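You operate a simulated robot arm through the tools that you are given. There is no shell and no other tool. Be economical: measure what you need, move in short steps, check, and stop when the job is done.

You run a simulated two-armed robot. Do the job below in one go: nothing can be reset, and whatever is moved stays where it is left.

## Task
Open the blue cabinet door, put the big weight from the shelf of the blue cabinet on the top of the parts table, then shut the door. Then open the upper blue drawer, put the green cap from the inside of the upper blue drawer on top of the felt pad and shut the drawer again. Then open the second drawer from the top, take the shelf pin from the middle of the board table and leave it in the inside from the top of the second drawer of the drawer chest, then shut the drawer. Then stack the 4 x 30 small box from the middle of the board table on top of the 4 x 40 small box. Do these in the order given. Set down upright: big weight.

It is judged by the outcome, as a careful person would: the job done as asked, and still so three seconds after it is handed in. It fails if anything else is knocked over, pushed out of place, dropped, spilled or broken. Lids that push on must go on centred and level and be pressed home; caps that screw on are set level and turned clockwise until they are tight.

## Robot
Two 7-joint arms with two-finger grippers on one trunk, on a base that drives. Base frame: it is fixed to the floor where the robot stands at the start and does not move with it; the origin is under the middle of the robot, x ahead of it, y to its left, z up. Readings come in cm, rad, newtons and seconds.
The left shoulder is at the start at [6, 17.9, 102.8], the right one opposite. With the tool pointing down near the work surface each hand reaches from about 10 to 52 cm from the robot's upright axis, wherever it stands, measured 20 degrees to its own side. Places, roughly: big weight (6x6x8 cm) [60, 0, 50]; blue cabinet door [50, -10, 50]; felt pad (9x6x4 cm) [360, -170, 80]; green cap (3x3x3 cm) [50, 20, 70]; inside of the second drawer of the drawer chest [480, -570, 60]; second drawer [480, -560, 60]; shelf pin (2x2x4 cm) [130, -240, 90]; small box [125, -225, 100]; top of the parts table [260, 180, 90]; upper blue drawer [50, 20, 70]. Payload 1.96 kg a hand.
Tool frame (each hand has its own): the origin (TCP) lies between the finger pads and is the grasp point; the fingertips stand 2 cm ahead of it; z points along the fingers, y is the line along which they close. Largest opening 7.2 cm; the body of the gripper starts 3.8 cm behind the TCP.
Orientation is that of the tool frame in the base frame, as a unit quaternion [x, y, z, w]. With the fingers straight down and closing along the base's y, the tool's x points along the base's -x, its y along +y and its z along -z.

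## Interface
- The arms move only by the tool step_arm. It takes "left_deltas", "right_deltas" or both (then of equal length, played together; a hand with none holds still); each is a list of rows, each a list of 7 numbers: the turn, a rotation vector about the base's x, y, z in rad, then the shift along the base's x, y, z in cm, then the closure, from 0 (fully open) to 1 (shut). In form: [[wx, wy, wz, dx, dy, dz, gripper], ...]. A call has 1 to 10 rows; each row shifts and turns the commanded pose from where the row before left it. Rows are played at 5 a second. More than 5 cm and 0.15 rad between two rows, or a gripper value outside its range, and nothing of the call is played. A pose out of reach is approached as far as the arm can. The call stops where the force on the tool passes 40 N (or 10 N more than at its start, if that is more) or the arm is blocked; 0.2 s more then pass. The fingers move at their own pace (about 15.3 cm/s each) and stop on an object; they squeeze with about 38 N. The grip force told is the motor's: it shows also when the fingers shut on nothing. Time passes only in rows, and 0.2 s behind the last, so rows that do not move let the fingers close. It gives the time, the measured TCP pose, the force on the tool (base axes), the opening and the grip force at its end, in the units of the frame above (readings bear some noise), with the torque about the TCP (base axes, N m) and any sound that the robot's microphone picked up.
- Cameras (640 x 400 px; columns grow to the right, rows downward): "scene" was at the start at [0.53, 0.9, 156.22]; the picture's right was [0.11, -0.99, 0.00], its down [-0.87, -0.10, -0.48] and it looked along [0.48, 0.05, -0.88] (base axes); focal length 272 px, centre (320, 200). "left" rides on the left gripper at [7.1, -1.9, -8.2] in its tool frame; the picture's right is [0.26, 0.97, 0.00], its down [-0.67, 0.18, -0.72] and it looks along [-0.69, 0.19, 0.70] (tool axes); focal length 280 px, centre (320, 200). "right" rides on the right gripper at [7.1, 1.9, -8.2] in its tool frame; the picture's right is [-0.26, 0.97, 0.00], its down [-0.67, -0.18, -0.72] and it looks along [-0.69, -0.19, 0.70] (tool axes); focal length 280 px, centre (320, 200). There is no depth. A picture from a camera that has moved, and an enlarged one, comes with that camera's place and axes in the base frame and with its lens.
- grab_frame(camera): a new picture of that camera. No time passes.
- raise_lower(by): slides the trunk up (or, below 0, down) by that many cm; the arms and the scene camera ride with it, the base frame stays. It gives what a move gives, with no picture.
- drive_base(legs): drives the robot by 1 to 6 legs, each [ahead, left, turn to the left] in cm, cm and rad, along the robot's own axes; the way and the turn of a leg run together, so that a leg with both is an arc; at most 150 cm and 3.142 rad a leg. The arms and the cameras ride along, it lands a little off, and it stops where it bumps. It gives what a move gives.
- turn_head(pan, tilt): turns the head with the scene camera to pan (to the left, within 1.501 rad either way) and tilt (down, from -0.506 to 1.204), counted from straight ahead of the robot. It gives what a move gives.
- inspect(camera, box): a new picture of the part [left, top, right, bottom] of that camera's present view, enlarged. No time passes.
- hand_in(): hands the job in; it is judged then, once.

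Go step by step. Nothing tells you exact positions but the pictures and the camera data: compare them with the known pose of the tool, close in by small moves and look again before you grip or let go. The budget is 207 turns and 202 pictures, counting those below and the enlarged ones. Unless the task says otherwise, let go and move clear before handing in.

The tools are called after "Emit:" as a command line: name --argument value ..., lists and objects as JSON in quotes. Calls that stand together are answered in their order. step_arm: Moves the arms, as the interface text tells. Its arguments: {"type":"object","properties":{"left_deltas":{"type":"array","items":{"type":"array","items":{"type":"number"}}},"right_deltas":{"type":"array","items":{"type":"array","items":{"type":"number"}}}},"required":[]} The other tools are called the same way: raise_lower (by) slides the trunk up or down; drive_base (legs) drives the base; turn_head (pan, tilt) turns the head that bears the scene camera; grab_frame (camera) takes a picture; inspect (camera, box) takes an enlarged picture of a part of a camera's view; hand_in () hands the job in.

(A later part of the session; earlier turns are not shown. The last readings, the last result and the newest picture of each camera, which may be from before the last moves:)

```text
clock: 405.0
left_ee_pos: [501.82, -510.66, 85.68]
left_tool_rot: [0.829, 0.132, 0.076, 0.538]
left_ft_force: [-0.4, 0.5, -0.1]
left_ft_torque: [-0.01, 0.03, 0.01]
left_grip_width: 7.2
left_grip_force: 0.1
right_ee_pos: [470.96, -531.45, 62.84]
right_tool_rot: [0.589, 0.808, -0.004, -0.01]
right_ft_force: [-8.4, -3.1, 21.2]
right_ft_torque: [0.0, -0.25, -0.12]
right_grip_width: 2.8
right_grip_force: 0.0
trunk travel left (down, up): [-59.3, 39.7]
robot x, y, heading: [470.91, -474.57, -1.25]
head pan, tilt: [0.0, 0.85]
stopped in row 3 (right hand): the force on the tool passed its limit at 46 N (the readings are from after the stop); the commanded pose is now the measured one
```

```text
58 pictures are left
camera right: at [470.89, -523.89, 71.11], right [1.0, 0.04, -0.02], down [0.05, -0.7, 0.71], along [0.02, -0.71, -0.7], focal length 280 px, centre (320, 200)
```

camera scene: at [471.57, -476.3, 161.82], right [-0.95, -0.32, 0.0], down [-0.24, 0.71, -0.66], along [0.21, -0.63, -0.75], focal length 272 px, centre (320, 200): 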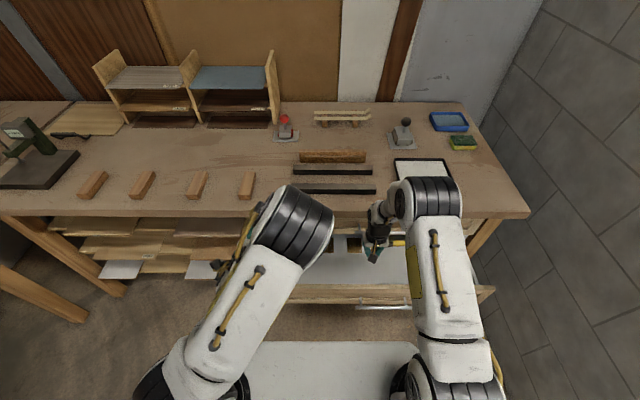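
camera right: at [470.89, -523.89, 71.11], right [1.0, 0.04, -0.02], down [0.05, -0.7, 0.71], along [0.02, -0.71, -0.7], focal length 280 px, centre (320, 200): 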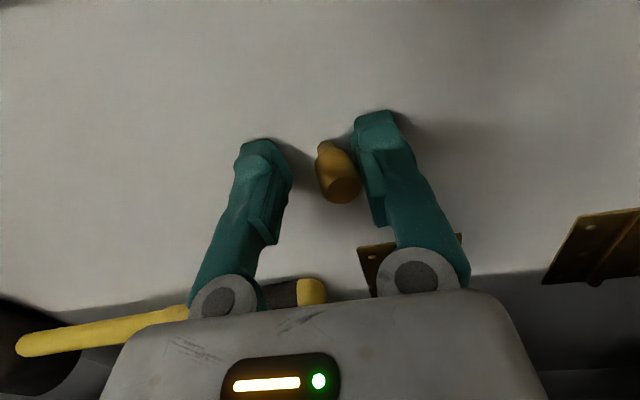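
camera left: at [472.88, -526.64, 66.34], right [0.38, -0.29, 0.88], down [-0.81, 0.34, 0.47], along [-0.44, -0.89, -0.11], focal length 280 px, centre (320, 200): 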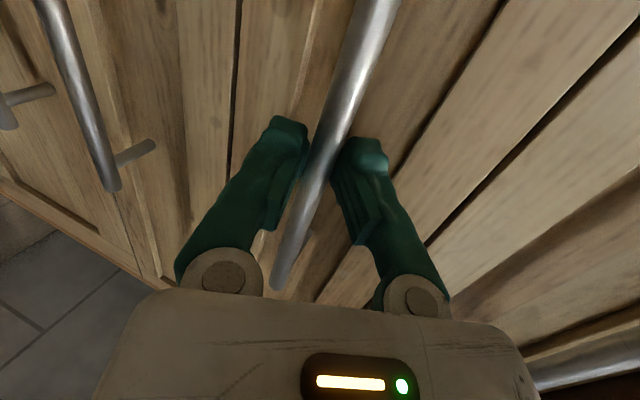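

Emit:
step_arm --right_deltas '[[0, 0, 0, 0, 0, 0.4, 0.5], [0, 0, 0, 0, 0, 0.8, 0.5], [0, 0, 0, 0, 0, 1.5, 0.5], [0, 0, 0, 0, 0, 2, 0.5], [0, 0, 0, 0, 0, 2, 0.5]]'

Emit:
grab_frame --camera "right"

```text
clock: 406.2
left_ee_pos: [501.9, -510.57, 85.69]
left_tool_rot: [0.829, 0.133, 0.076, 0.538]
left_ft_force: [1.1, 0.0, 0.0]
left_ft_torque: [0.01, 0.0, 0.01]
left_grip_width: 7.23
left_grip_force: 0.1
right_ee_pos: [471.13, -531.33, 69.48]
right_tool_rot: [0.589, 0.808, -0.002, -0.012]
right_ft_force: [-0.1, 0.4, 0.2]
right_ft_torque: [-0.01, 0.01, -0.05]
right_grip_width: 3.61
right_grip_force: 0.0
trunk travel left (down, up): [-59.3, 39.7]
robot x, y, heading: [470.71, -474.73, -1.245]
head pan, tilt: [0.0, 0.85]
```

```text
57 pictures are left
camera right: at [471.01, -523.8, 77.73], right [1.0, 0.05, -0.02], down [0.05, -0.71, 0.71], along [0.02, -0.71, -0.71], focal length 280 px, centre (320, 200)
```

right: 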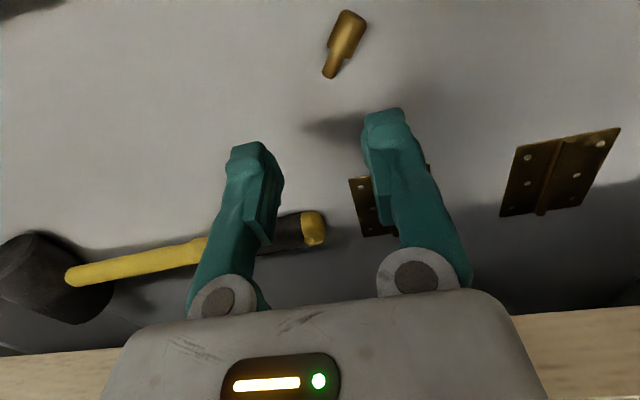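

The pin lies in the drawer. I raise, back off 15, and pitch the right hand with closed fingers to push the drawer shut.

Emit:
raise_lower --by 15

Emit:
drive_base --legs '[[-15, 0, 0]]'

Emit:
step_arm --right_deltas '[[-0.124, -0.042, 0, -0.8, 2.2, 0, 1], [-0.124, -0.042, 0, -0.8, 2.2, 0, 1], [-0.124, -0.042, 0, -0.8, 2.2, 0, 1], [-0.124, -0.042, 0, -0.7, 2.2, 0, 1], [-0.124, -0.042, 0, 0, 0, 0, 1], [-0.124, -0.042, 0, 0, 0, 0, 1]]'

Emit:
grab_frame --camera "scene"

Emit:
grab_frame --camera "right"

```text
clock: 407.9
left_ee_pos: [501.81, -510.7, 100.64]
left_tool_rot: [0.829, 0.133, 0.076, 0.538]
left_ft_force: [0.5, 0.4, -0.1]
left_ft_torque: [-0.01, 0.0, 0.02]
left_grip_width: 7.21
left_grip_force: 0.1
right_ee_pos: [471.15, -531.21, 84.47]
right_tool_rot: [0.588, 0.809, -0.002, -0.012]
right_ft_force: [0.2, -0.1, -0.3]
right_ft_torque: [0.02, -0.01, -0.01]
right_grip_width: 3.62
right_grip_force: 0.0
trunk travel left (down, up): [-74.3, 24.7]
robot x, y, heading: [470.84, -474.65, -1.249]
head pan, tilt: [0.0, 0.85]
```

```text
clock: 409.3
left_ee_pos: [497.13, -496.16, 100.71]
left_tool_rot: [0.829, 0.134, 0.077, 0.538]
left_ft_force: [0.4, -1.1, 0.5]
left_ft_torque: [0.01, -0.02, 0.02]
left_grip_width: 7.21
left_grip_force: 0.1
right_ee_pos: [466.31, -516.76, 84.46]
right_tool_rot: [0.588, 0.809, -0.002, -0.012]
right_ft_force: [-0.2, -0.4, 0.0]
right_ft_torque: [-0.04, -0.01, 0.0]
right_grip_width: 3.6
right_grip_force: 0.1
trunk travel left (down, up): [-74.3, 24.7]
robot x, y, heading: [466.0, -460.07, -1.243]
head pan, tilt: [0.0, 0.85]
```

```text
clock: 410.7
left_ee_pos: [496.97, -496.28, 100.64]
left_tool_rot: [0.829, 0.133, 0.077, 0.538]
left_ft_force: [-0.6, 0.0, 0.6]
left_ft_torque: [-0.02, -0.01, 0.0]
left_grip_width: 7.18
left_grip_force: 0.1
right_ee_pos: [463.3, -507.84, 84.6]
right_tool_rot: [0.548, 0.747, -0.224, 0.302]
right_ft_force: [0.0, 0.2, 0.2]
right_ft_torque: [0.03, 0.02, 0.05]
right_grip_width: 0.0
right_grip_force: 29.6
trunk travel left (down, up): [-74.3, 24.7]
robot x, y, heading: [466.1, -460.27, -1.245]
head pan, tilt: [0.0, 0.85]
```

```text
56 pictures are left
camera scene: at [466.67, -461.81, 164.82], right [-0.95, -0.32, 0.0], down [-0.24, 0.71, -0.66], along [0.21, -0.63, -0.75], focal length 272 px, centre (320, 200)
```

scene: 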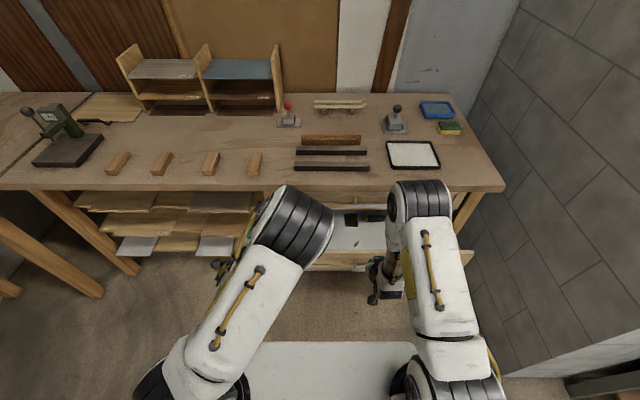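

```text
55 pictures are left
camera right: at [461.94, -496.91, 85.42], right [0.98, 0.11, 0.18], down [-0.18, -0.04, 0.98], along [0.12, -0.99, -0.02], focal length 280 px, centre (320, 200)
```

right: 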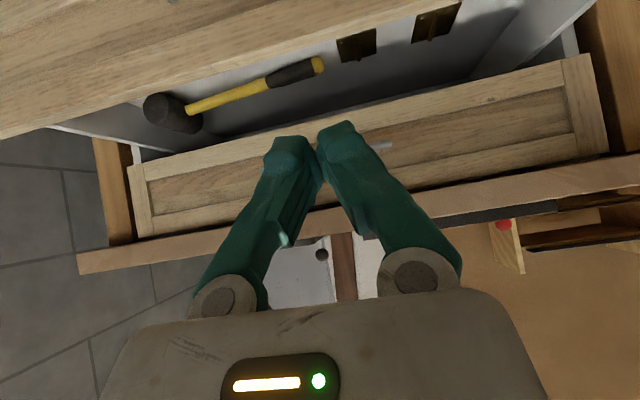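

I lower the trunk so the fingertips meet the panel above its handle, and push.

Emit:
raise_lower --by -12.6

Emit:
step_arm --right_deltas '[[0, 0, 0, 0.71, -2.08, 0, 1], [0, 0, 0, 0.71, -2.08, 0, 1], [0, 0, 0, 0.71, -2.08, 0, 1], [0, 0, 0, 0.71, -2.08, 0, 1], [0, 0, 0, 0.71, -2.08, 0, 1], [0, 0, 0, 0.71, -2.08, 0, 1], [0, 0, 0, 0.71, -2.08, 0, 1], [0, 0, 0, 0.71, -2.08, 0, 1], [0, 0, 0, 0.71, -2.08, 0, 1]]'

Emit:
grab_frame --camera "right"

Emit:
grab_frame --camera "scene"

```text
clock: 412.3
left_ee_pos: [496.98, -496.14, 88.0]
left_tool_rot: [0.829, 0.133, 0.076, 0.537]
left_ft_force: [-0.2, -0.1, -0.6]
left_ft_torque: [0.03, 0.01, -0.02]
left_grip_width: 7.18
left_grip_force: 0.0
right_ee_pos: [463.23, -507.98, 71.86]
right_tool_rot: [0.547, 0.748, -0.222, 0.302]
right_ft_force: [-0.6, 0.0, 0.5]
right_ft_torque: [-0.02, 0.02, -0.03]
right_grip_width: 0.0
right_grip_force: 29.8
trunk travel left (down, up): [-61.7, 37.3]
robot x, y, heading: [465.67, -459.83, -1.248]
head pan, tilt: [0.0, 0.85]
```

```text
clock: 414.3
left_ee_pos: [497.14, -496.25, 87.99]
left_tool_rot: [0.829, 0.135, 0.078, 0.538]
left_ft_force: [-0.1, -0.6, -0.2]
left_ft_torque: [0.01, -0.01, -0.01]
left_grip_width: 7.19
left_grip_force: 0.2
right_ee_pos: [469.91, -526.61, 71.97]
right_tool_rot: [0.548, 0.748, -0.223, 0.302]
right_ft_force: [0.5, -0.8, -0.4]
right_ft_torque: [-0.02, -0.03, -0.02]
right_grip_width: 0.01
right_grip_force: 29.7
trunk travel left (down, up): [-61.7, 37.3]
robot x, y, heading: [465.75, -460.25, -1.244]
head pan, tilt: [0.0, 0.85]
```

```text
54 pictures are left
camera right: at [468.63, -515.65, 72.9], right [0.98, 0.11, 0.18], down [-0.18, -0.04, 0.98], along [0.12, -0.99, -0.02], focal length 280 px, centre (320, 200)
```

right: 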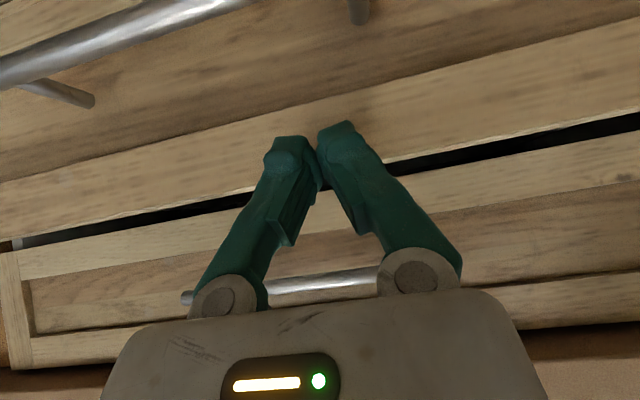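

```text
53 pictures are left
camera scene: at [466.71, -461.87, 152.21], right [-0.95, -0.32, 0.0], down [-0.24, 0.71, -0.66], along [0.21, -0.63, -0.75], focal length 272 px, centre (320, 200)
```

scene: 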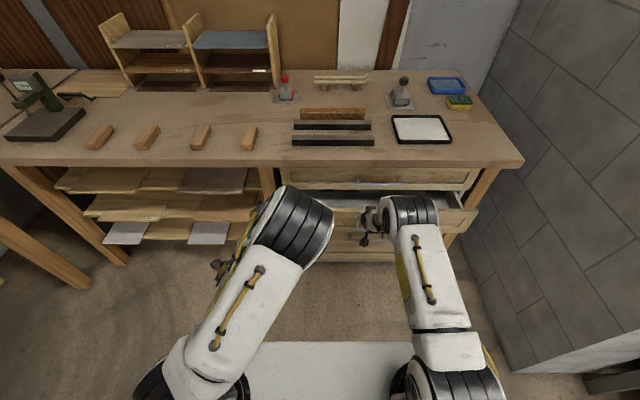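

Moving in well. I keep pushing until it bottoms out.

Emit:
step_arm --right_deltas '[[0, 0, 0, 0.65, -1.9, -0.5, 1], [0, 0, 0, 0.65, -1.9, -0.5, 1], [0, 0, 0, 0.65, -1.9, 0, 1], [0, 0, 0, 0.4, -1.2, 0, 1], [0, 0, 0, 0.4, -1.2, 0, 1], [0, 0, 0, 0.4, -1.2, 0, 1], [0, 0, 0, 0.4, -1.2, 0, 1]]'

Emit:
grab_frame --camera "right"

```text
clock: 415.9
left_ee_pos: [496.99, -496.14, 88.12]
left_tool_rot: [0.829, 0.134, 0.077, 0.537]
left_ft_force: [0.1, 0.5, -0.1]
left_ft_torque: [0.0, 0.0, -0.01]
left_grip_width: 7.21
left_grip_force: 0.1
right_ee_pos: [472.69, -535.25, 70.86]
right_tool_rot: [0.548, 0.748, -0.222, 0.302]
right_ft_force: [0.7, -0.3, -0.4]
right_ft_torque: [0.0, 0.0, 0.02]
right_grip_width: 0.0
right_grip_force: 29.5
right hand out of reach, approached as far as the arm can: row 6, 7
trunk travel left (down, up): [-61.7, 37.3]
robot x, y, heading: [466.05, -460.15, -1.247]
head pan, tilt: [0.0, 0.85]
```

```text
52 pictures are left
camera right: at [471.36, -524.16, 71.79], right [0.98, 0.11, 0.18], down [-0.18, -0.04, 0.98], along [0.12, -0.99, -0.02], focal length 280 px, centre (320, 200)
```

right: 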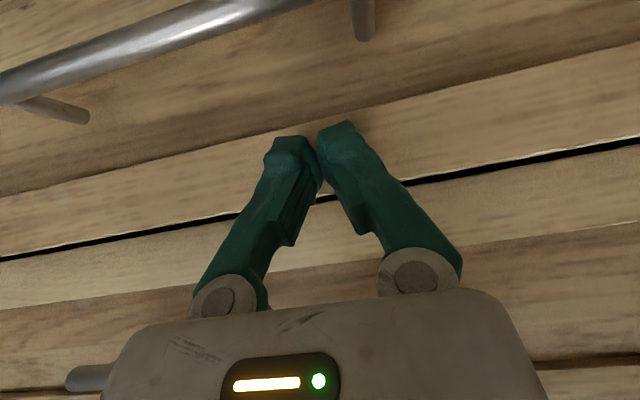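

Arm at full reach; I nudge forward with the base.

Emit:
drive_base --legs '[[4, 0, 0]]'

Emit:
grab_frame --camera "right"

```text
clock: 416.7
left_ee_pos: [497.72, -498.4, 87.98]
left_tool_rot: [0.829, 0.132, 0.076, 0.538]
left_ft_force: [0.6, 0.0, 0.1]
left_ft_torque: [-0.02, 0.0, 0.01]
left_grip_width: 7.21
left_grip_force: 0.0
right_ee_pos: [473.18, -537.01, 70.3]
right_tool_rot: [0.551, 0.75, -0.219, 0.293]
right_ft_force: [-0.5, 0.1, 0.0]
right_ft_torque: [0.02, 0.0, 0.04]
right_grip_width: 0.02
right_grip_force: 30.2
trunk travel left (down, up): [-61.7, 37.3]
robot x, y, heading: [466.99, -462.44, -1.248]
head pan, tilt: [0.0, 0.85]
stopped in leg 1: the force on the tool passed its limit at 293 N (the readings are from after the stop); the commanded pose is now the measured one
```

```text
51 pictures are left
camera right: at [471.87, -526.06, 71.26], right [0.98, 0.11, 0.17], down [-0.17, -0.06, 0.98], along [0.12, -0.99, -0.04], focal length 280 px, centre (320, 200)
```

right: 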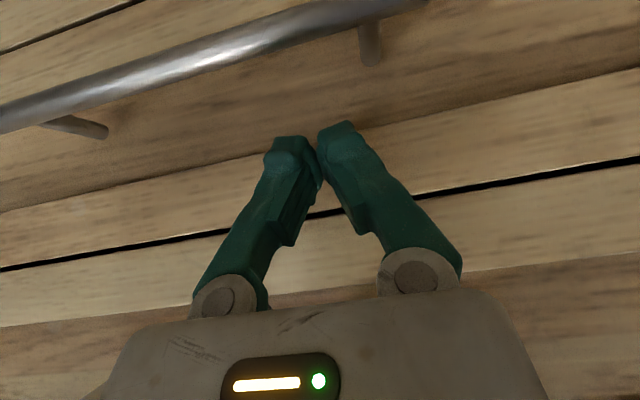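

I retract the hand and check that the drawer is flush.

Emit:
step_arm --right_deltas '[[0, 0, 0, -1.1, 3.3, 0, 1], [0, 0, 0, -1.1, 3.3, 0, 1], [0.124, 0.042, 0, -1.1, 3.3, 0.5, 1], [0.124, 0.042, 0, -1.1, 3.3, 0.5, 0], [0.124, 0.042, 0, -1, 3, 0.5, 0], [0.124, 0.042, 0, -1, 3, 0.5, 0], [0.124, 0.042, 0, -1, 3, 0.5, 0], [0.124, 0.042, 0, 0, 0, 0.5, 0]]'

Emit:
drive_base --legs '[[-25, 0, 0]]'

Emit:
raise_lower --by 32

Emit:
turn_head --pan 0 --tilt 0.7

Emit:
inspect --camera "scene" --box '[240, 140, 480, 320]'

```text
clock: 418.5
left_ee_pos: [497.77, -498.41, 87.98]
left_tool_rot: [0.829, 0.132, 0.076, 0.538]
left_ft_force: [0.1, 0.2, -0.2]
left_ft_torque: [0.01, 0.02, -0.04]
left_grip_width: 7.19
left_grip_force: 0.0
right_ee_pos: [465.7, -514.85, 72.9]
right_tool_rot: [0.587, 0.81, 0.003, -0.02]
right_ft_force: [0.7, -0.4, 0.1]
right_ft_torque: [0.01, -0.02, 0.02]
right_grip_width: 7.19
right_grip_force: 0.0
trunk travel left (down, up): [-61.7, 37.3]
robot x, y, heading: [466.61, -462.37, -1.243]
head pan, tilt: [0.0, 0.85]
```

```text
clock: 420.4
left_ee_pos: [489.32, -474.33, 88.03]
left_tool_rot: [0.829, 0.128, 0.075, 0.539]
left_ft_force: [0.5, 0.5, 0.1]
left_ft_torque: [0.0, -0.03, 0.01]
left_grip_width: 7.19
left_grip_force: 0.1
right_ee_pos: [457.36, -490.3, 72.97]
right_tool_rot: [0.592, 0.806, 0.002, -0.018]
right_ft_force: [0.4, 0.1, 0.3]
right_ft_torque: [-0.02, -0.01, 0.04]
right_grip_width: 7.2
right_grip_force: 0.0
trunk travel left (down, up): [-61.7, 37.3]
robot x, y, heading: [458.62, -437.92, -1.257]
head pan, tilt: [0.0, 0.85]
```

```text
clock: 423.6
left_ee_pos: [489.32, -474.41, 119.87]
left_tool_rot: [0.83, 0.129, 0.073, 0.538]
left_ft_force: [-0.9, 0.3, -0.2]
left_ft_torque: [0.01, 0.0, 0.0]
left_grip_width: 7.22
left_grip_force: 0.1
right_ee_pos: [457.36, -490.45, 104.9]
right_tool_rot: [0.592, 0.806, 0.002, -0.019]
right_ft_force: [0.3, 0.6, -0.1]
right_ft_torque: [-0.04, -0.01, 0.0]
right_grip_width: 7.2
right_grip_force: 0.1
trunk travel left (down, up): [-93.7, 5.3]
robot x, y, heading: [458.44, -438.46, -1.257]
head pan, tilt: [0.0, 0.85]
```

```text
clock: 424.3
left_ee_pos: [489.33, -474.47, 120.14]
left_tool_rot: [0.83, 0.129, 0.073, 0.538]
left_ft_force: [-0.7, 1.5, 0.0]
left_ft_torque: [-0.04, -0.04, 0.0]
left_grip_width: 7.18
left_grip_force: 0.0
right_ee_pos: [457.27, -490.33, 104.97]
right_tool_rot: [0.592, 0.806, 0.002, -0.019]
right_ft_force: [0.5, 0.0, -0.1]
right_ft_torque: [0.0, 0.0, 0.02]
right_grip_width: 7.18
right_grip_force: 0.1
trunk travel left (down, up): [-93.7, 5.3]
robot x, y, heading: [458.83, -438.06, -1.257]
head pan, tilt: [0.0, 0.7]
```

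```text
2.22 times, centred on (360, 230) of scene
camera zoom: at [459.6, -440.26, 185.43], right [-0.95, -0.31, 0.0], down [-0.2, 0.61, -0.76], along [0.23, -0.73, -0.64], focal length 605 px, centre (231, 133)
```

zoom: 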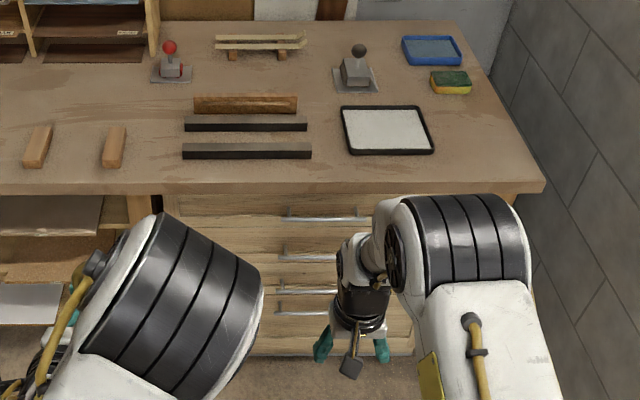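

Second drawer is flush. I drive back to the board table for the boxes.

Emit:
drive_base --legs '[[-55, 0, 0], [0, -134, 0], [0, 0, 1.582], [-82, 49, 0], [-82, 48, 0]]'

Emit:
turn_head --pan 0.6 --tilt 0.8

Emit:
grab_frame --camera "scene"

```text
clock: 446.9
left_ee_pos: [160.19, -358.45, 120.13]
left_tool_rot: [0.486, 0.685, 0.437, 0.323]
left_ft_force: [-0.2, 0.7, 0.6]
left_ft_torque: [-0.01, 0.0, 0.03]
left_grip_width: 7.2
left_grip_force: 0.1
right_ee_pos: [177.03, -390.13, 104.93]
right_tool_rot: [-0.167, 0.986, -0.012, -0.015]
right_ft_force: [-0.5, 0.5, -0.9]
right_ft_torque: [-0.02, 0.01, 0.0]
right_grip_width: 7.25
right_grip_force: 0.0
trunk travel left (down, up): [-93.7, 5.3]
robot x, y, heading: [124.87, -389.85, 0.341]
head pan, tilt: [0.0, 0.7]
```

```text
clock: 447.9
left_ee_pos: [160.1, -358.53, 120.06]
left_tool_rot: [0.486, 0.684, 0.438, 0.322]
left_ft_force: [0.3, 0.5, 0.0]
left_ft_torque: [0.0, 0.0, 0.01]
left_grip_width: 7.2
left_grip_force: 0.0
right_ee_pos: [176.94, -390.1, 105.02]
right_tool_rot: [-0.166, 0.986, -0.012, -0.015]
right_ft_force: [-0.4, 0.7, -0.3]
right_ft_torque: [0.03, -0.02, -0.02]
right_grip_width: 7.24
right_grip_force: 0.0
trunk travel left (down, up): [-93.7, 5.3]
robot x, y, heading: [124.47, -389.7, 0.341]
head pan, tilt: [0.6, 0.799]
```

```text
49 pictures are left
camera scene: at [123.85, -385.45, 184.62], right [0.81, -0.59, 0.0], down [-0.42, -0.58, -0.7], along [0.41, 0.56, -0.72], focal length 272 px, centre (320, 200)
```

scene: 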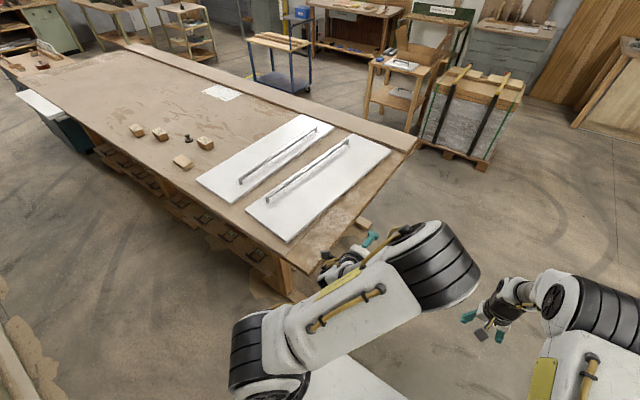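

Three boxes ahead: 4x30 is nearest me, 4x40 likely the middle one. I strafe left along the table to the 4x30 box.

Emit:
drive_base --legs '[[0, 0, -0.02], [0, 79, 0], [0, 78, 0]]'

Emit:
turn_head --pan 0 --tilt 0.85

Emit:
step_arm --left_deltas '[[0, 0, 0, -1.6, 1.2, 0, 0], [0, 0, 0, -2, 2.5, 0, 0], [0, 0, 0, -1.5, 3.5, 0, 0], [0, 0, 0, -1.5, 3.5, 0, 0]]'

Emit:
grab_frame --camera "scene"

```text
clock: 456.4
left_ee_pos: [112.25, -207.46, 120.01]
left_tool_rot: [0.498, 0.676, 0.432, 0.329]
left_ft_force: [0.2, 0.2, 0.6]
left_ft_torque: [0.0, 0.06, 0.0]
left_grip_width: 7.21
left_grip_force: 0.1
right_ee_pos: [128.15, -239.47, 104.93]
right_tool_rot: [-0.15, 0.988, -0.012, -0.015]
right_ft_force: [0.1, -0.5, -0.2]
right_ft_torque: [0.04, 0.02, 0.02]
right_grip_width: 7.2
right_grip_force: 0.1
trunk travel left (down, up): [-93.7, 5.3]
robot x, y, heading: [75.94, -237.75, 0.306]
head pan, tilt: [0.6, 0.799]
```

```text
clock: 457.4
left_ee_pos: [112.39, -207.34, 120.11]
left_tool_rot: [0.498, 0.676, 0.431, 0.329]
left_ft_force: [-0.9, 0.4, 0.1]
left_ft_torque: [0.02, -0.02, -0.01]
left_grip_width: 7.21
left_grip_force: 0.0
right_ee_pos: [128.15, -239.46, 104.9]
right_tool_rot: [-0.15, 0.989, -0.012, -0.014]
right_ft_force: [-0.5, 0.2, 0.5]
right_ft_torque: [-0.01, -0.01, -0.02]
right_grip_width: 7.21
right_grip_force: 0.2
trunk travel left (down, up): [-93.7, 5.3]
robot x, y, heading: [75.79, -237.9, 0.306]
head pan, tilt: [0.0, 0.85]
```

```text
clock: 458.4
left_ee_pos: [106.78, -195.71, 119.0]
left_tool_rot: [0.497, 0.676, 0.432, 0.33]
left_ft_force: [-0.2, 0.3, 0.4]
left_ft_torque: [0.0, 0.0, -0.02]
left_grip_width: 7.22
left_grip_force: 0.0
left hand out of reach, approached as far as the arm can: row 1, 2
right_ee_pos: [128.19, -239.36, 105.03]
right_tool_rot: [-0.15, 0.989, -0.013, -0.015]
right_ft_force: [-0.3, 0.5, -1.2]
right_ft_torque: [-0.04, -0.01, -0.01]
right_grip_width: 7.22
right_grip_force: 0.0
trunk travel left (down, up): [-93.7, 5.3]
robot x, y, heading: [75.84, -237.9, 0.306]
head pan, tilt: [0.0, 0.85]
```

```text
48 pictures are left
camera scene: at [77.63, -236.8, 184.21], right [0.3, -0.95, 0.0], down [-0.72, -0.23, -0.66], along [0.63, 0.2, -0.75], focal length 272 px, centre (320, 200)
```

scene: 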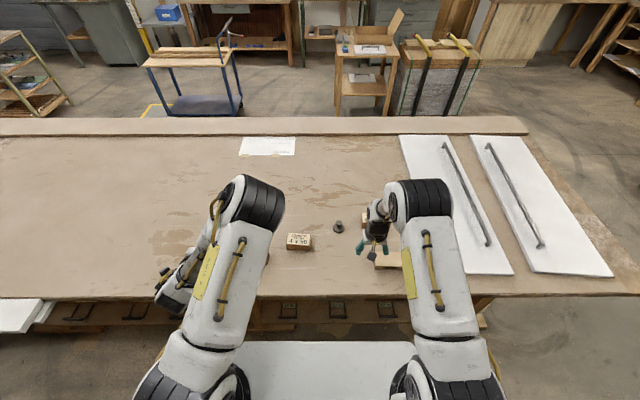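

Emit:
inspect --camera "scene" --box '[250, 200, 420, 290]'

Emit:
grab_frame --camera "right"

```text
3.76 times, centred on (335, 245) of scene
camera zoom: at [77.63, -236.8, 184.21], right [0.3, -0.95, 0.0], down [-0.72, -0.23, -0.66], along [0.63, 0.2, -0.75], focal length 1025 px, centre (264, 31)
```

zoom: 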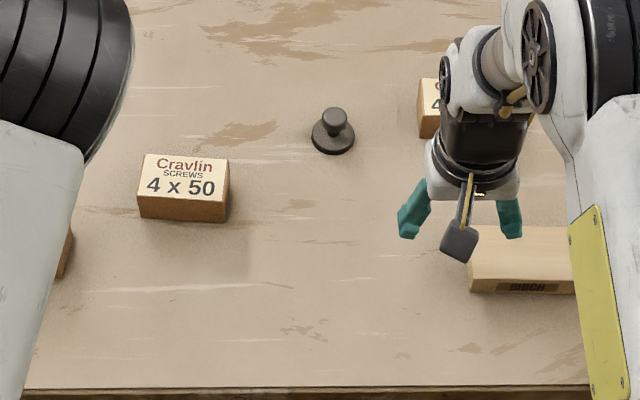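

```text
46 pictures are left
camera right: at [121.11, -239.18, 113.33], right [-0.04, 1.0, -0.03], down [0.72, 0.05, 0.7], along [0.7, 0.0, -0.72], focal length 280 px, centre (320, 200)
```

right: 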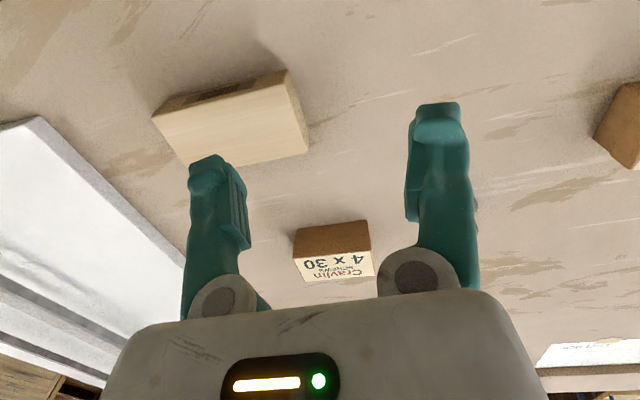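

The middle one is 4x50, so the 4x40 should be the leftmost. I tuck the left hand so the view opens, drive 5 cm closer, and lower the trunk.

Emit:
step_arm --left_deltas '[[-0.0415, 0.1316, 0, 0.1, -0.6, 0, 0], [-0.0415, 0.1316, 0, 0.1, -0.6, 0, 0], [-0.0415, 0.1316, 0, 0.1, -0.6, 0, 0], [-0.0415, 0.1316, 0, 0.1, -0.6, 0, 0], [-0.0415, 0.1316, 0, 0.1, -0.6, 0, 0], [-0.0415, 0.1316, 0, 0.1, -0.6, 0, 0], [-0.0415, 0.1316, 0, 0.1, -0.6, 0, 0], [-0.0415, 0.1316, 0, 0.1, -0.6, 0, 0]]'

Emit:
drive_base --legs '[[5, 0, 0.02]]'

Emit:
raise_lower --by -14

Emit:
grab_frame --camera "scene"

```text
clock: 460.2
left_ee_pos: [107.77, -200.87, 119.22]
left_tool_rot: [0.588, 0.809, 0.013, 0.02]
left_ft_force: [0.4, -0.3, 0.0]
left_ft_torque: [0.01, -0.02, -0.04]
left_grip_width: 7.23
left_grip_force: 0.0
right_ee_pos: [128.19, -239.56, 105.0]
right_tool_rot: [-0.149, 0.989, -0.012, -0.015]
right_ft_force: [-0.1, 0.1, 0.4]
right_ft_torque: [0.04, 0.01, 0.0]
right_grip_width: 7.2
right_grip_force: 0.1
trunk travel left (down, up): [-93.7, 5.3]
robot x, y, heading: [75.54, -237.59, 0.308]
head pan, tilt: [0.0, 0.85]
```

```text
clock: 461.1
left_ee_pos: [111.15, -198.81, 119.4]
left_tool_rot: [0.579, 0.815, 0.015, 0.024]
left_ft_force: [-1.5, 0.1, 0.4]
left_ft_torque: [0.02, -0.06, 0.0]
left_grip_width: 7.19
left_grip_force: 0.0
right_ee_pos: [132.36, -237.1, 105.3]
right_tool_rot: [-0.159, 0.987, -0.011, -0.012]
right_ft_force: [-0.3, 0.3, -0.3]
right_ft_torque: [0.0, -0.03, 0.04]
right_grip_width: 7.2
right_grip_force: 0.1
trunk travel left (down, up): [-93.7, 5.3]
robot x, y, heading: [80.35, -236.2, 0.331]
head pan, tilt: [0.0, 0.85]
```

```text
clock: 462.3
left_ee_pos: [111.47, -198.64, 109.55]
left_tool_rot: [0.58, 0.814, 0.014, 0.022]
left_ft_force: [-0.5, 0.4, 0.1]
left_ft_torque: [-0.01, 0.01, 0.0]
left_grip_width: 7.19
left_grip_force: 0.1
right_ee_pos: [133.02, -236.74, 95.65]
right_tool_rot: [-0.159, 0.987, -0.013, -0.012]
right_ft_force: [-2.2, 2.2, 6.3]
right_ft_torque: [-0.15, -0.1, -0.06]
right_grip_width: 7.19
right_grip_force: 0.1
trunk travel left (down, up): [-84.0, 15.0]
robot x, y, heading: [80.75, -236.53, 0.329]
head pan, tilt: [0.0, 0.85]
stopped: the force on the tool passed its limit at 74 N (the readings are from after the stop); the commanded pose is now the measured one
```

```text
45 pictures are left
camera scene: at [81.98, -235.49, 174.46], right [0.32, -0.95, 0.0], down [-0.71, -0.24, -0.66], along [0.63, 0.21, -0.75], focal length 272 px, centre (320, 200)
```

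scene: 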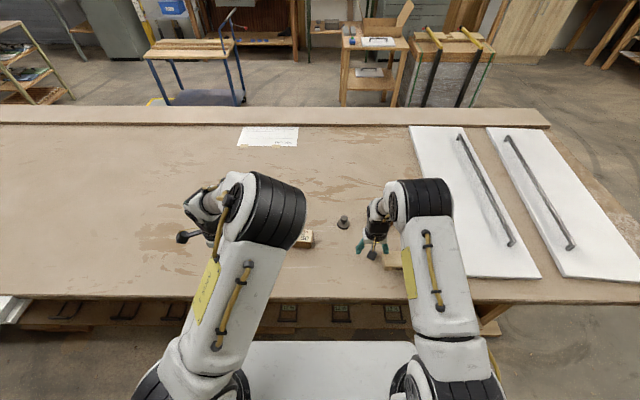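

The right fingers touched the top of the wood block; I lift immediately and look.

Emit:
step_arm --right_deltas '[[0, 0, 0, 0, 0, 2, 0], [0, 0, 0, 0, 0, 3, 0], [0, 0, 0, 0, 0, 3, 0]]'

Emit:
grab_frame --camera "right"

```text
clock: 463.1
left_ee_pos: [111.73, -198.69, 109.59]
left_tool_rot: [0.58, 0.814, 0.013, 0.022]
left_ft_force: [1.0, -0.4, 0.0]
left_ft_torque: [-0.02, 0.0, 0.01]
left_grip_width: 7.2
left_grip_force: 0.0
right_ee_pos: [133.14, -236.29, 103.7]
right_tool_rot: [-0.159, 0.987, -0.012, -0.013]
right_ft_force: [-0.4, -0.1, 1.1]
right_ft_torque: [0.01, 0.0, -0.01]
right_grip_width: 7.21
right_grip_force: 0.0
trunk travel left (down, up): [-84.0, 15.0]
robot x, y, heading: [80.59, -236.43, 0.329]
head pan, tilt: [0.0, 0.85]
```

```text
44 pictures are left
camera right: at [126.09, -236.48, 111.99], right [-0.05, 1.0, -0.03], down [0.71, 0.06, 0.7], along [0.7, 0.02, -0.71], focal length 280 px, centre (320, 200)
```

right: 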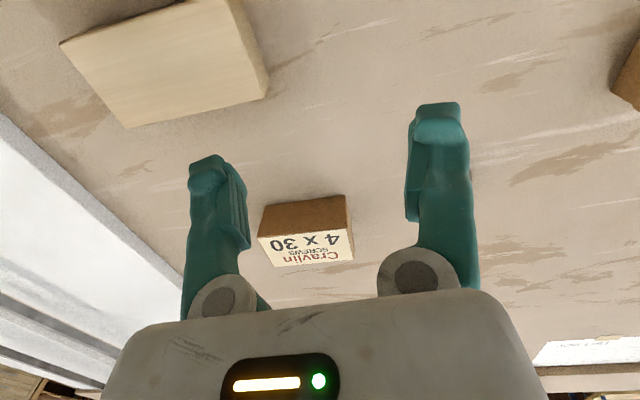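

Nothing moved. The 4x30 box is too far for a straight-down grip, so I'll reach behind it with pitched open fingers and draw it ~9 cm nearer.

Emit:
step_arm --right_deltas '[[0.0485, -0.142, 0, 3.24, 0.13, 0, 0.15], [0.0485, -0.142, 0, 3.24, 0.13, 0, 0.15], [0.0485, -0.142, 0, 3.24, 0.13, -0.6, 0.15], [0.0485, -0.142, 0, 3.24, 0.13, -0.6, 0.15], [0, 0, 0, 3.24, 0.13, -0.6, 0.15], [0, 0, 0, 3.24, 0.13, -0.6, 0.15], [0, 0, 0, 3.24, 0.13, -0.6, 0.15]]'

Emit:
grab_frame --camera "right"

Emit:
inspect --camera "scene" --box '[300, 160, 460, 280]'

```text
clock: 464.7
left_ee_pos: [111.8, -198.63, 109.52]
left_tool_rot: [0.58, 0.814, 0.012, 0.021]
left_ft_force: [0.9, 0.5, -0.1]
left_ft_torque: [0.01, 0.0, -0.05]
left_grip_width: 7.2
left_grip_force: 0.1
right_ee_pos: [155.89, -236.12, 100.38]
right_tool_rot: [-0.149, 0.948, 0.039, 0.278]
right_ft_force: [-0.5, -0.7, 0.4]
right_ft_torque: [-0.03, -0.01, 0.03]
right_grip_width: 6.12
right_grip_force: 0.1
trunk travel left (down, up): [-84.0, 15.0]
robot x, y, heading: [80.65, -236.24, 0.332]
head pan, tilt: [0.0, 0.85]
```

```text
43 pictures are left
camera right: at [145.59, -237.18, 103.37], right [-0.08, 0.99, 0.13], down [0.23, -0.11, 0.97], along [0.97, 0.11, -0.21], focal length 280 px, centre (320, 200)
```

right: 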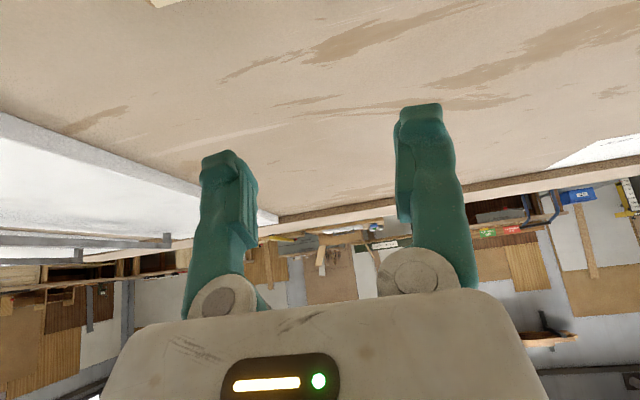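

```text
3.33 times, centred on (380, 220) of scene
camera zoom: at [82.59, -235.45, 174.54], right [0.32, -0.95, 0.0], down [-0.71, -0.24, -0.66], along [0.62, 0.21, -0.75], focal length 907 px, centre (120, 133)
```

zoom: 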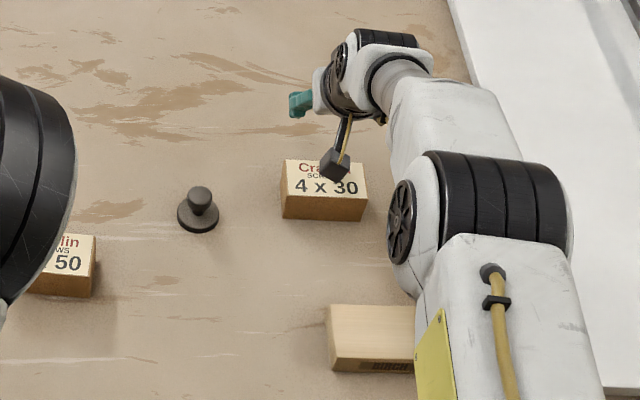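

I lower behind the box (tips ~1 cm below its top) and draw it slowly toward me.

Emit:
step_arm --right_deltas '[[0, 0, 0, 0, 0, -2, 0.15], [0, 0, 0, 0, 0, -2, 0.15], [0, 0, 0, 0, 0, -1.6, 0.15], [0, 0, 0, -1.1, -0.38, 0, 0.15], [0, 0, 0, -1.1, -0.38, 0, 0.15], [0, 0, 0, -1.1, -0.38, 0, 0.15]]'

Emit:
inspect --camera "scene" --box '[300, 160, 460, 280]'

```text
clock: 466.1
left_ee_pos: [111.75, -198.75, 109.56]
left_tool_rot: [0.58, 0.814, 0.013, 0.02]
left_ft_force: [0.0, -0.1, 0.3]
left_ft_torque: [-0.01, 0.0, -0.04]
left_grip_width: 7.2
left_grip_force: 0.0
right_ee_pos: [152.72, -236.88, 94.94]
right_tool_rot: [-0.15, 0.947, 0.038, 0.28]
right_ft_force: [2.7, 1.0, 2.2]
right_ft_torque: [0.06, 0.04, -0.05]
right_grip_width: 6.15
right_grip_force: 0.1
trunk travel left (down, up): [-84.0, 15.0]
robot x, y, heading: [80.35, -236.15, 0.33]
head pan, tilt: [0.0, 0.85]
```

```text
3.33 times, centred on (380, 220) of scene
camera zoom: at [82.42, -235.43, 174.54], right [0.32, -0.95, 0.0], down [-0.71, -0.24, -0.66], along [0.62, 0.21, -0.75], focal length 907 px, centre (120, 133)
```

zoom: 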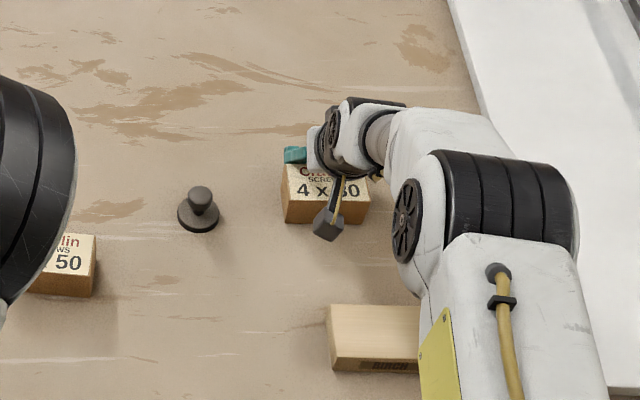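

It slides easily. I draw it 8 cm more.

Emit:
step_arm --right_deltas '[[0, 0, 0, -1.1, -0.38, 0, 0.15], [0, 0, 0, -1.1, -0.38, 0, 0.15], [0, 0, 0, -1.1, -0.38, 0, 0.15], [0, 0, 0, -1.1, -0.38, 0, 0.15], [0, 0, 0, -1.1, -0.38, 0, 0.15], [0, 0, 0, -1.1, -0.38, 0, 0.15], [0, 0, 0, -1.0, -0.34, 0, 0.15], [0, 0, 0, 0.5, 0.17, 0, 0.15], [0, 0, 0, 0.3, 0.1, 2, 0.15], [0, 0, 0, 0, 0, 4, 0.15]]'

Emit:
inspect --camera "scene" --box '[300, 160, 460, 280]'

```text
clock: 468.3
left_ee_pos: [111.73, -198.68, 109.58]
left_tool_rot: [0.58, 0.814, 0.013, 0.021]
left_ft_force: [0.6, -0.5, 0.1]
left_ft_torque: [0.01, -0.03, 0.0]
left_grip_width: 7.18
left_grip_force: 0.0
right_ee_pos: [145.45, -239.13, 101.14]
right_tool_rot: [-0.149, 0.948, 0.038, 0.28]
right_ft_force: [0.4, 0.9, 0.3]
right_ft_torque: [0.01, -0.01, -0.02]
right_grip_width: 6.13
right_grip_force: 0.0
trunk travel left (down, up): [-84.0, 15.0]
robot x, y, heading: [80.71, -236.25, 0.33]
head pan, tilt: [0.0, 0.85]
```

```text
3.33 times, centred on (380, 220) of scene
camera zoom: at [82.25, -235.44, 174.53], right [0.32, -0.95, 0.0], down [-0.71, -0.24, -0.66], along [0.63, 0.21, -0.75], focal length 907 px, centre (120, 133)
```

zoom: 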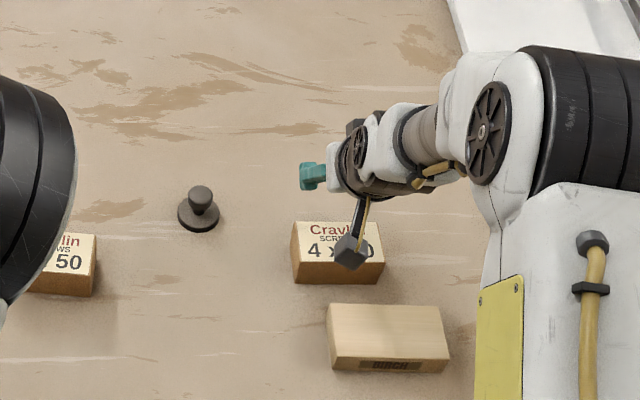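

Box drawn to ≈[142, -239.6]. Now I turn the right hand straight down and yaw it 90° so that the fingers close across the box's 6 cm side.

Emit:
step_arm --right_deltas '[[-0.0485, 0.142, 0, -2, 0, 2, 0], [-0.0485, 0.142, 0, -2, 0, 2, 0], [-0.0485, 0.142, 0, -2, 0, 2, 0], [-0.0485, 0.142, 0, -2, 0, 2, 0], [0, 0, 0.143, 0, 0, 0, 0], [0, 0, 0.143, 0, 0, 0, 0], [0, 0, 0.143, 0, 0, 0, 0], [0, 0, 0.143, 0, 0, 0, 0], [0, 0, 0.143, 0, 0, 0, 0], [0, 0, 0.143, 0, 0, 0, 0]]'

Emit:
step_arm --right_deltas '[[0, 0, 0.143, 1, 0, 0, 0], [0, 0, 0.143, 1, 0, 0, 0], [0, 0, 0.143, 1, 0, -1, 0], [0, 0, 0.143, 1, -0.2, -1, 0], [0, 0, 0.141, 0.7, -0.3, -1, 0]]'

Emit:
grab_frame --camera "right"

Emit:
grab_frame --camera "scene"

```text
clock: 470.5
left_ee_pos: [111.77, -198.62, 109.48]
left_tool_rot: [0.58, 0.814, 0.012, 0.022]
left_ft_force: [-0.1, 0.1, 0.2]
left_ft_torque: [0.0, 0.0, 0.02]
left_grip_width: 7.19
left_grip_force: 0.1
right_ee_pos: [137.71, -239.45, 109.12]
right_tool_rot: [-0.556, 0.831, -0.016, -0.007]
right_ft_force: [0.2, 0.2, 0.1]
right_ft_torque: [-0.01, -0.01, 0.0]
right_grip_width: 7.23
right_grip_force: 0.0
trunk travel left (down, up): [-84.0, 15.0]
robot x, y, heading: [80.95, -235.73, 0.325]
head pan, tilt: [0.0, 0.85]
```

```text
clock: 471.7
left_ee_pos: [111.85, -198.81, 109.61]
left_tool_rot: [0.579, 0.815, 0.013, 0.021]
left_ft_force: [0.8, 0.5, 0.5]
left_ft_torque: [-0.03, 0.0, -0.02]
left_grip_width: 7.19
left_grip_force: 0.0
right_ee_pos: [142.59, -239.95, 105.93]
right_tool_rot: [0.811, -0.585, 0.017, 0.001]
right_ft_force: [0.5, 0.0, -0.1]
right_ft_torque: [0.0, -0.02, -0.01]
right_grip_width: 7.21
right_grip_force: 0.0
trunk travel left (down, up): [-84.0, 15.0]
robot x, y, heading: [80.89, -236.37, 0.33]
head pan, tilt: [0.0, 0.85]
```

```text
39 pictures are left
camera right: at [142.79, -246.87, 114.23], right [-1.0, -0.06, -0.03], down [-0.06, 0.71, 0.7], along [-0.02, 0.7, -0.71], focal length 280 px, centre (320, 200)
```

right: 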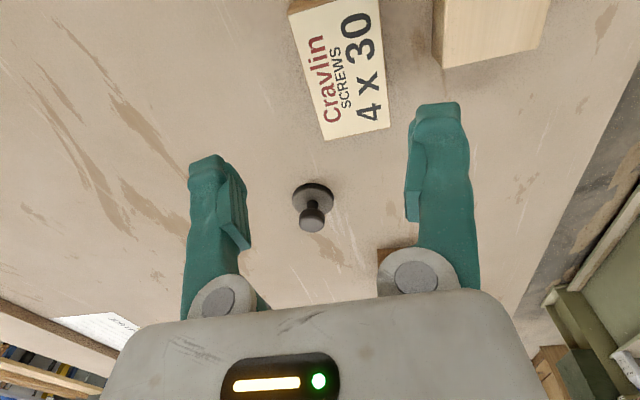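

```text
38 pictures are left
camera scene: at [82.48, -235.47, 174.54], right [0.32, -0.95, 0.0], down [-0.71, -0.24, -0.66], along [0.62, 0.21, -0.75], focal length 272 px, centre (320, 200)
```

scene: 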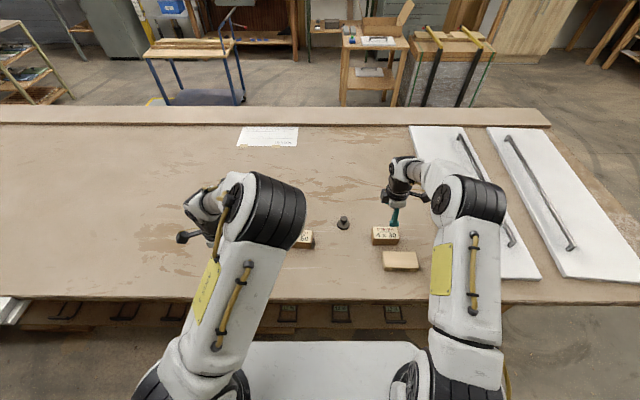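

The hand sits right above the box. I shift ~1.2 cm, trim yaw, lower to just above and re-check.

Emit:
step_arm --right_deltas '[[0, 0, -0.04, -1.2, 0.5, -1.5, 0], [0, 0, 0, 0, 0, -2, 0], [0, 0, 0, 0, 0, -2, 0]]'

Emit:
grab_frame --camera "right"

Emit:
inspect --camera "scene" --box '[340, 180, 460, 280]'

```text
clock: 472.5
left_ee_pos: [111.75, -198.67, 109.49]
left_tool_rot: [0.579, 0.815, 0.013, 0.021]
left_ft_force: [0.3, 0.6, 0.5]
left_ft_torque: [-0.01, 0.01, 0.02]
left_grip_width: 7.2
left_grip_force: 0.1
right_ee_pos: [141.34, -239.35, 100.49]
right_tool_rot: [0.798, -0.602, 0.018, 0.001]
right_ft_force: [0.5, 0.1, 0.5]
right_ft_torque: [0.0, -0.01, 0.03]
right_grip_width: 7.22
right_grip_force: 0.0
trunk travel left (down, up): [-84.0, 15.0]
robot x, y, heading: [80.73, -236.5, 0.328]
head pan, tilt: [0.0, 0.85]
```

```text
37 pictures are left
camera right: at [141.3, -246.33, 108.78], right [-1.0, -0.01, -0.03], down [-0.03, 0.71, 0.7], along [0.01, 0.7, -0.71], focal length 280 px, centre (320, 200)
```

right: 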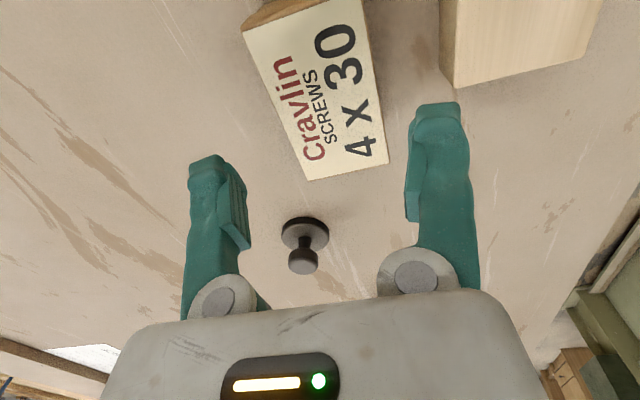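

```text
4.00 times, centred on (400, 230) of scene
camera zoom: at [82.5, -235.46, 174.54], right [0.32, -0.95, 0.0], down [-0.71, -0.24, -0.66], along [0.62, 0.21, -0.75], focal length 1089 px, centre (0, 80)
```

zoom: 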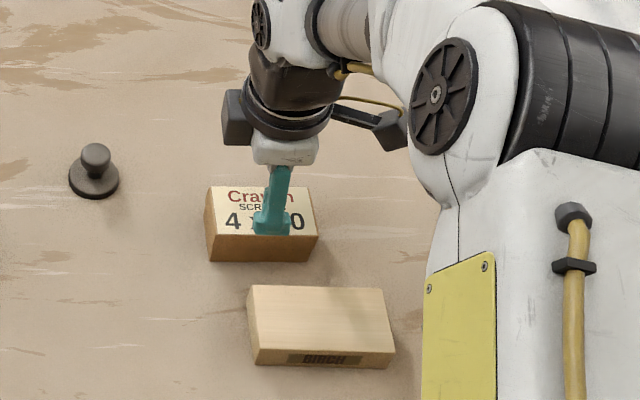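

Centred within 3 mm. I lower and grip the box.

Emit:
step_arm --right_deltas '[[0, 0, 0.045, -0.1, 0.3, -2, 0], [0, 0, 0, 0, 0, -2, 0], [0, 0, 0, 0, 0, -2, 0], [0, 0, 0, 0, 0, -1.2, 0], [0, 0, 0, 0, 0, 0, 1], [0, 0, 0, 0, 0, 0, 1], [0, 0, 0, 0, 0, 0, 1]]'

Emit:
grab_frame --camera "right"

```text
clock: 474.1
left_ee_pos: [111.61, -198.74, 109.58]
left_tool_rot: [0.58, 0.815, 0.014, 0.021]
left_ft_force: [-0.1, 0.7, 0.1]
left_ft_torque: [-0.02, 0.01, -0.01]
left_grip_width: 7.2
left_grip_force: 0.0
right_ee_pos: [141.1, -238.84, 93.47]
right_tool_rot: [0.811, -0.584, 0.018, 0.0]
right_ft_force: [-0.8, -1.3, 14.0]
right_ft_torque: [0.21, -0.19, -0.22]
right_grip_width: 6.08
right_grip_force: 37.7
trunk travel left (down, up): [-84.0, 15.0]
robot x, y, heading: [80.63, -236.06, 0.326]
head pan, tilt: [0.0, 0.85]
```

```text
35 pictures are left
camera right: at [141.4, -245.88, 101.81], right [-1.0, -0.06, -0.03], down [-0.06, 0.71, 0.7], along [-0.02, 0.7, -0.71], focal length 280 px, centre (320, 200)
```

right: 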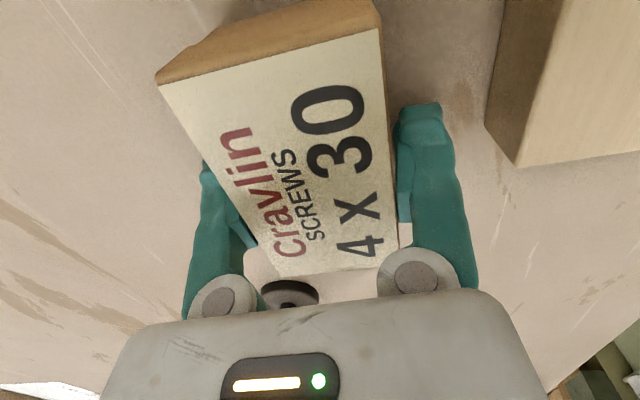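

Box gripped. I lift it, raise the trunk and strafe left toward the 4x40 box.

Emit:
step_arm --right_deltas '[[0, 0, 0, 0, 0, 1, 1], [0, 0, 0, 0, 0, 2, 1], [0, 0, 0, 0, 0, 3, 1], [0, 0, 0, -0.9, -0.3, 3, 1], [0, 0, 0, -1.8, -0.6, 1, 1], [0, 0, 0, -1.8, -0.6, 0, 1]]' --left_deltas '[[0, 0, 0, -1.5, 0, 1, 0], [0, 0, 0, -1.5, 0, 1, 0], [0, 0, 0, -1.5, 0.5, 1, 0], [0, 0, 0, -1.5, 0.5, 0, 0], [0, 0, 0, -1.5, 0.5, 0, 0], [0, 0, 0, -1.5, 0.5, 0, 0]]'

Emit:
drive_base --legs '[[0, 32, 0]]'

Emit:
grab_frame --camera "scene"

```text
clock: 475.5
left_ee_pos: [102.67, -196.66, 112.74]
left_tool_rot: [0.58, 0.814, 0.013, 0.021]
left_ft_force: [0.5, -0.1, -0.2]
left_ft_torque: [-0.04, -0.02, 0.01]
left_grip_width: 7.21
left_grip_force: 0.1
right_ee_pos: [136.59, -240.44, 103.31]
right_tool_rot: [0.812, -0.584, 0.017, 0.0]
right_ft_force: [-0.4, -0.3, -3.4]
right_ft_torque: [0.05, 0.03, 0.02]
right_grip_width: 6.09
right_grip_force: 37.9
trunk travel left (down, up): [-84.0, 15.0]
robot x, y, heading: [80.59, -236.4, 0.326]
head pan, tilt: [0.0, 0.85]
```

```text
clock: 477.6
left_ee_pos: [92.91, -167.48, 112.63]
left_tool_rot: [0.581, 0.814, 0.013, 0.02]
left_ft_force: [-0.3, 0.2, 0.0]
left_ft_torque: [0.0, -0.01, -0.02]
left_grip_width: 7.21
left_grip_force: 0.1
right_ee_pos: [126.73, -211.15, 103.21]
right_tool_rot: [0.812, -0.584, 0.017, 0.001]
right_ft_force: [1.0, -0.2, -3.4]
right_ft_torque: [0.02, 0.0, -0.01]
right_grip_width: 6.06
right_grip_force: 37.7
trunk travel left (down, up): [-84.0, 15.0]
robot x, y, heading: [70.38, -206.67, 0.328]
head pan, tilt: [0.0, 0.85]
```

```text
34 pictures are left
camera scene: at [72.55, -206.15, 174.53], right [0.32, -0.95, 0.0], down [-0.71, -0.24, -0.66], along [0.62, 0.21, -0.75], focal length 272 px, centre (320, 200)
```

scene: 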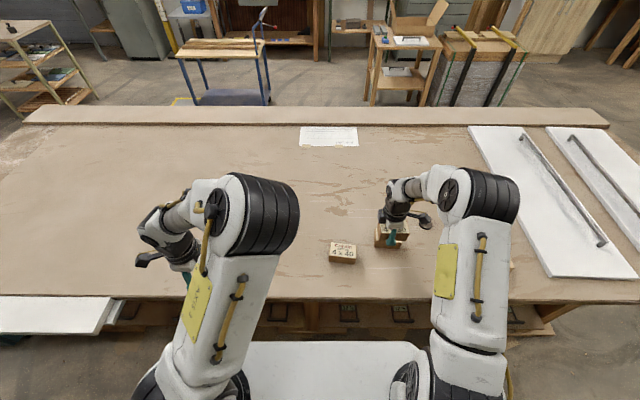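

Emit:
inspect --camera "scene" --box '[310, 210, 430, 290]'

Emit:
grab_frame --camera "right"

```text
5.00 times, centred on (370, 250) of scene
camera zoom: at [72.55, -206.15, 174.53], right [0.32, -0.95, 0.0], down [-0.71, -0.24, -0.66], along [0.62, 0.21, -0.75], focal length 1361 px, centre (70, -50)
```

zoom: 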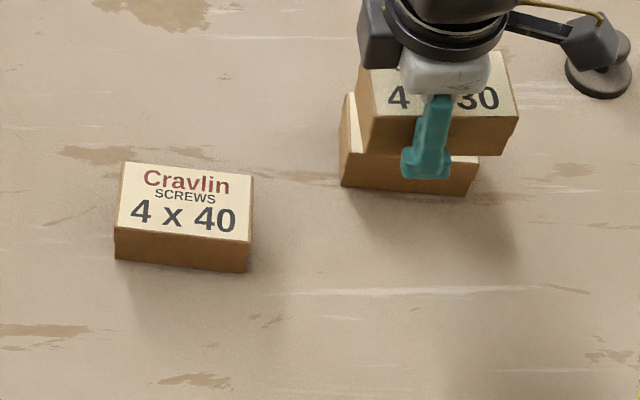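

```text
32 pictures are left
camera right: at [127.02, -218.18, 111.5], right [-1.0, -0.06, -0.03], down [-0.06, 0.71, 0.7], along [-0.02, 0.7, -0.71], focal length 280 px, centre (320, 200)
```

right: 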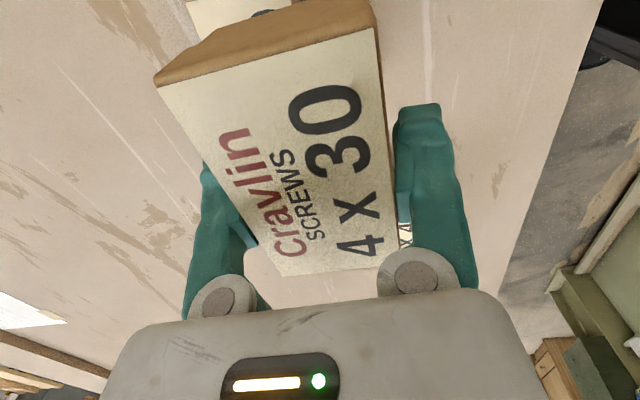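

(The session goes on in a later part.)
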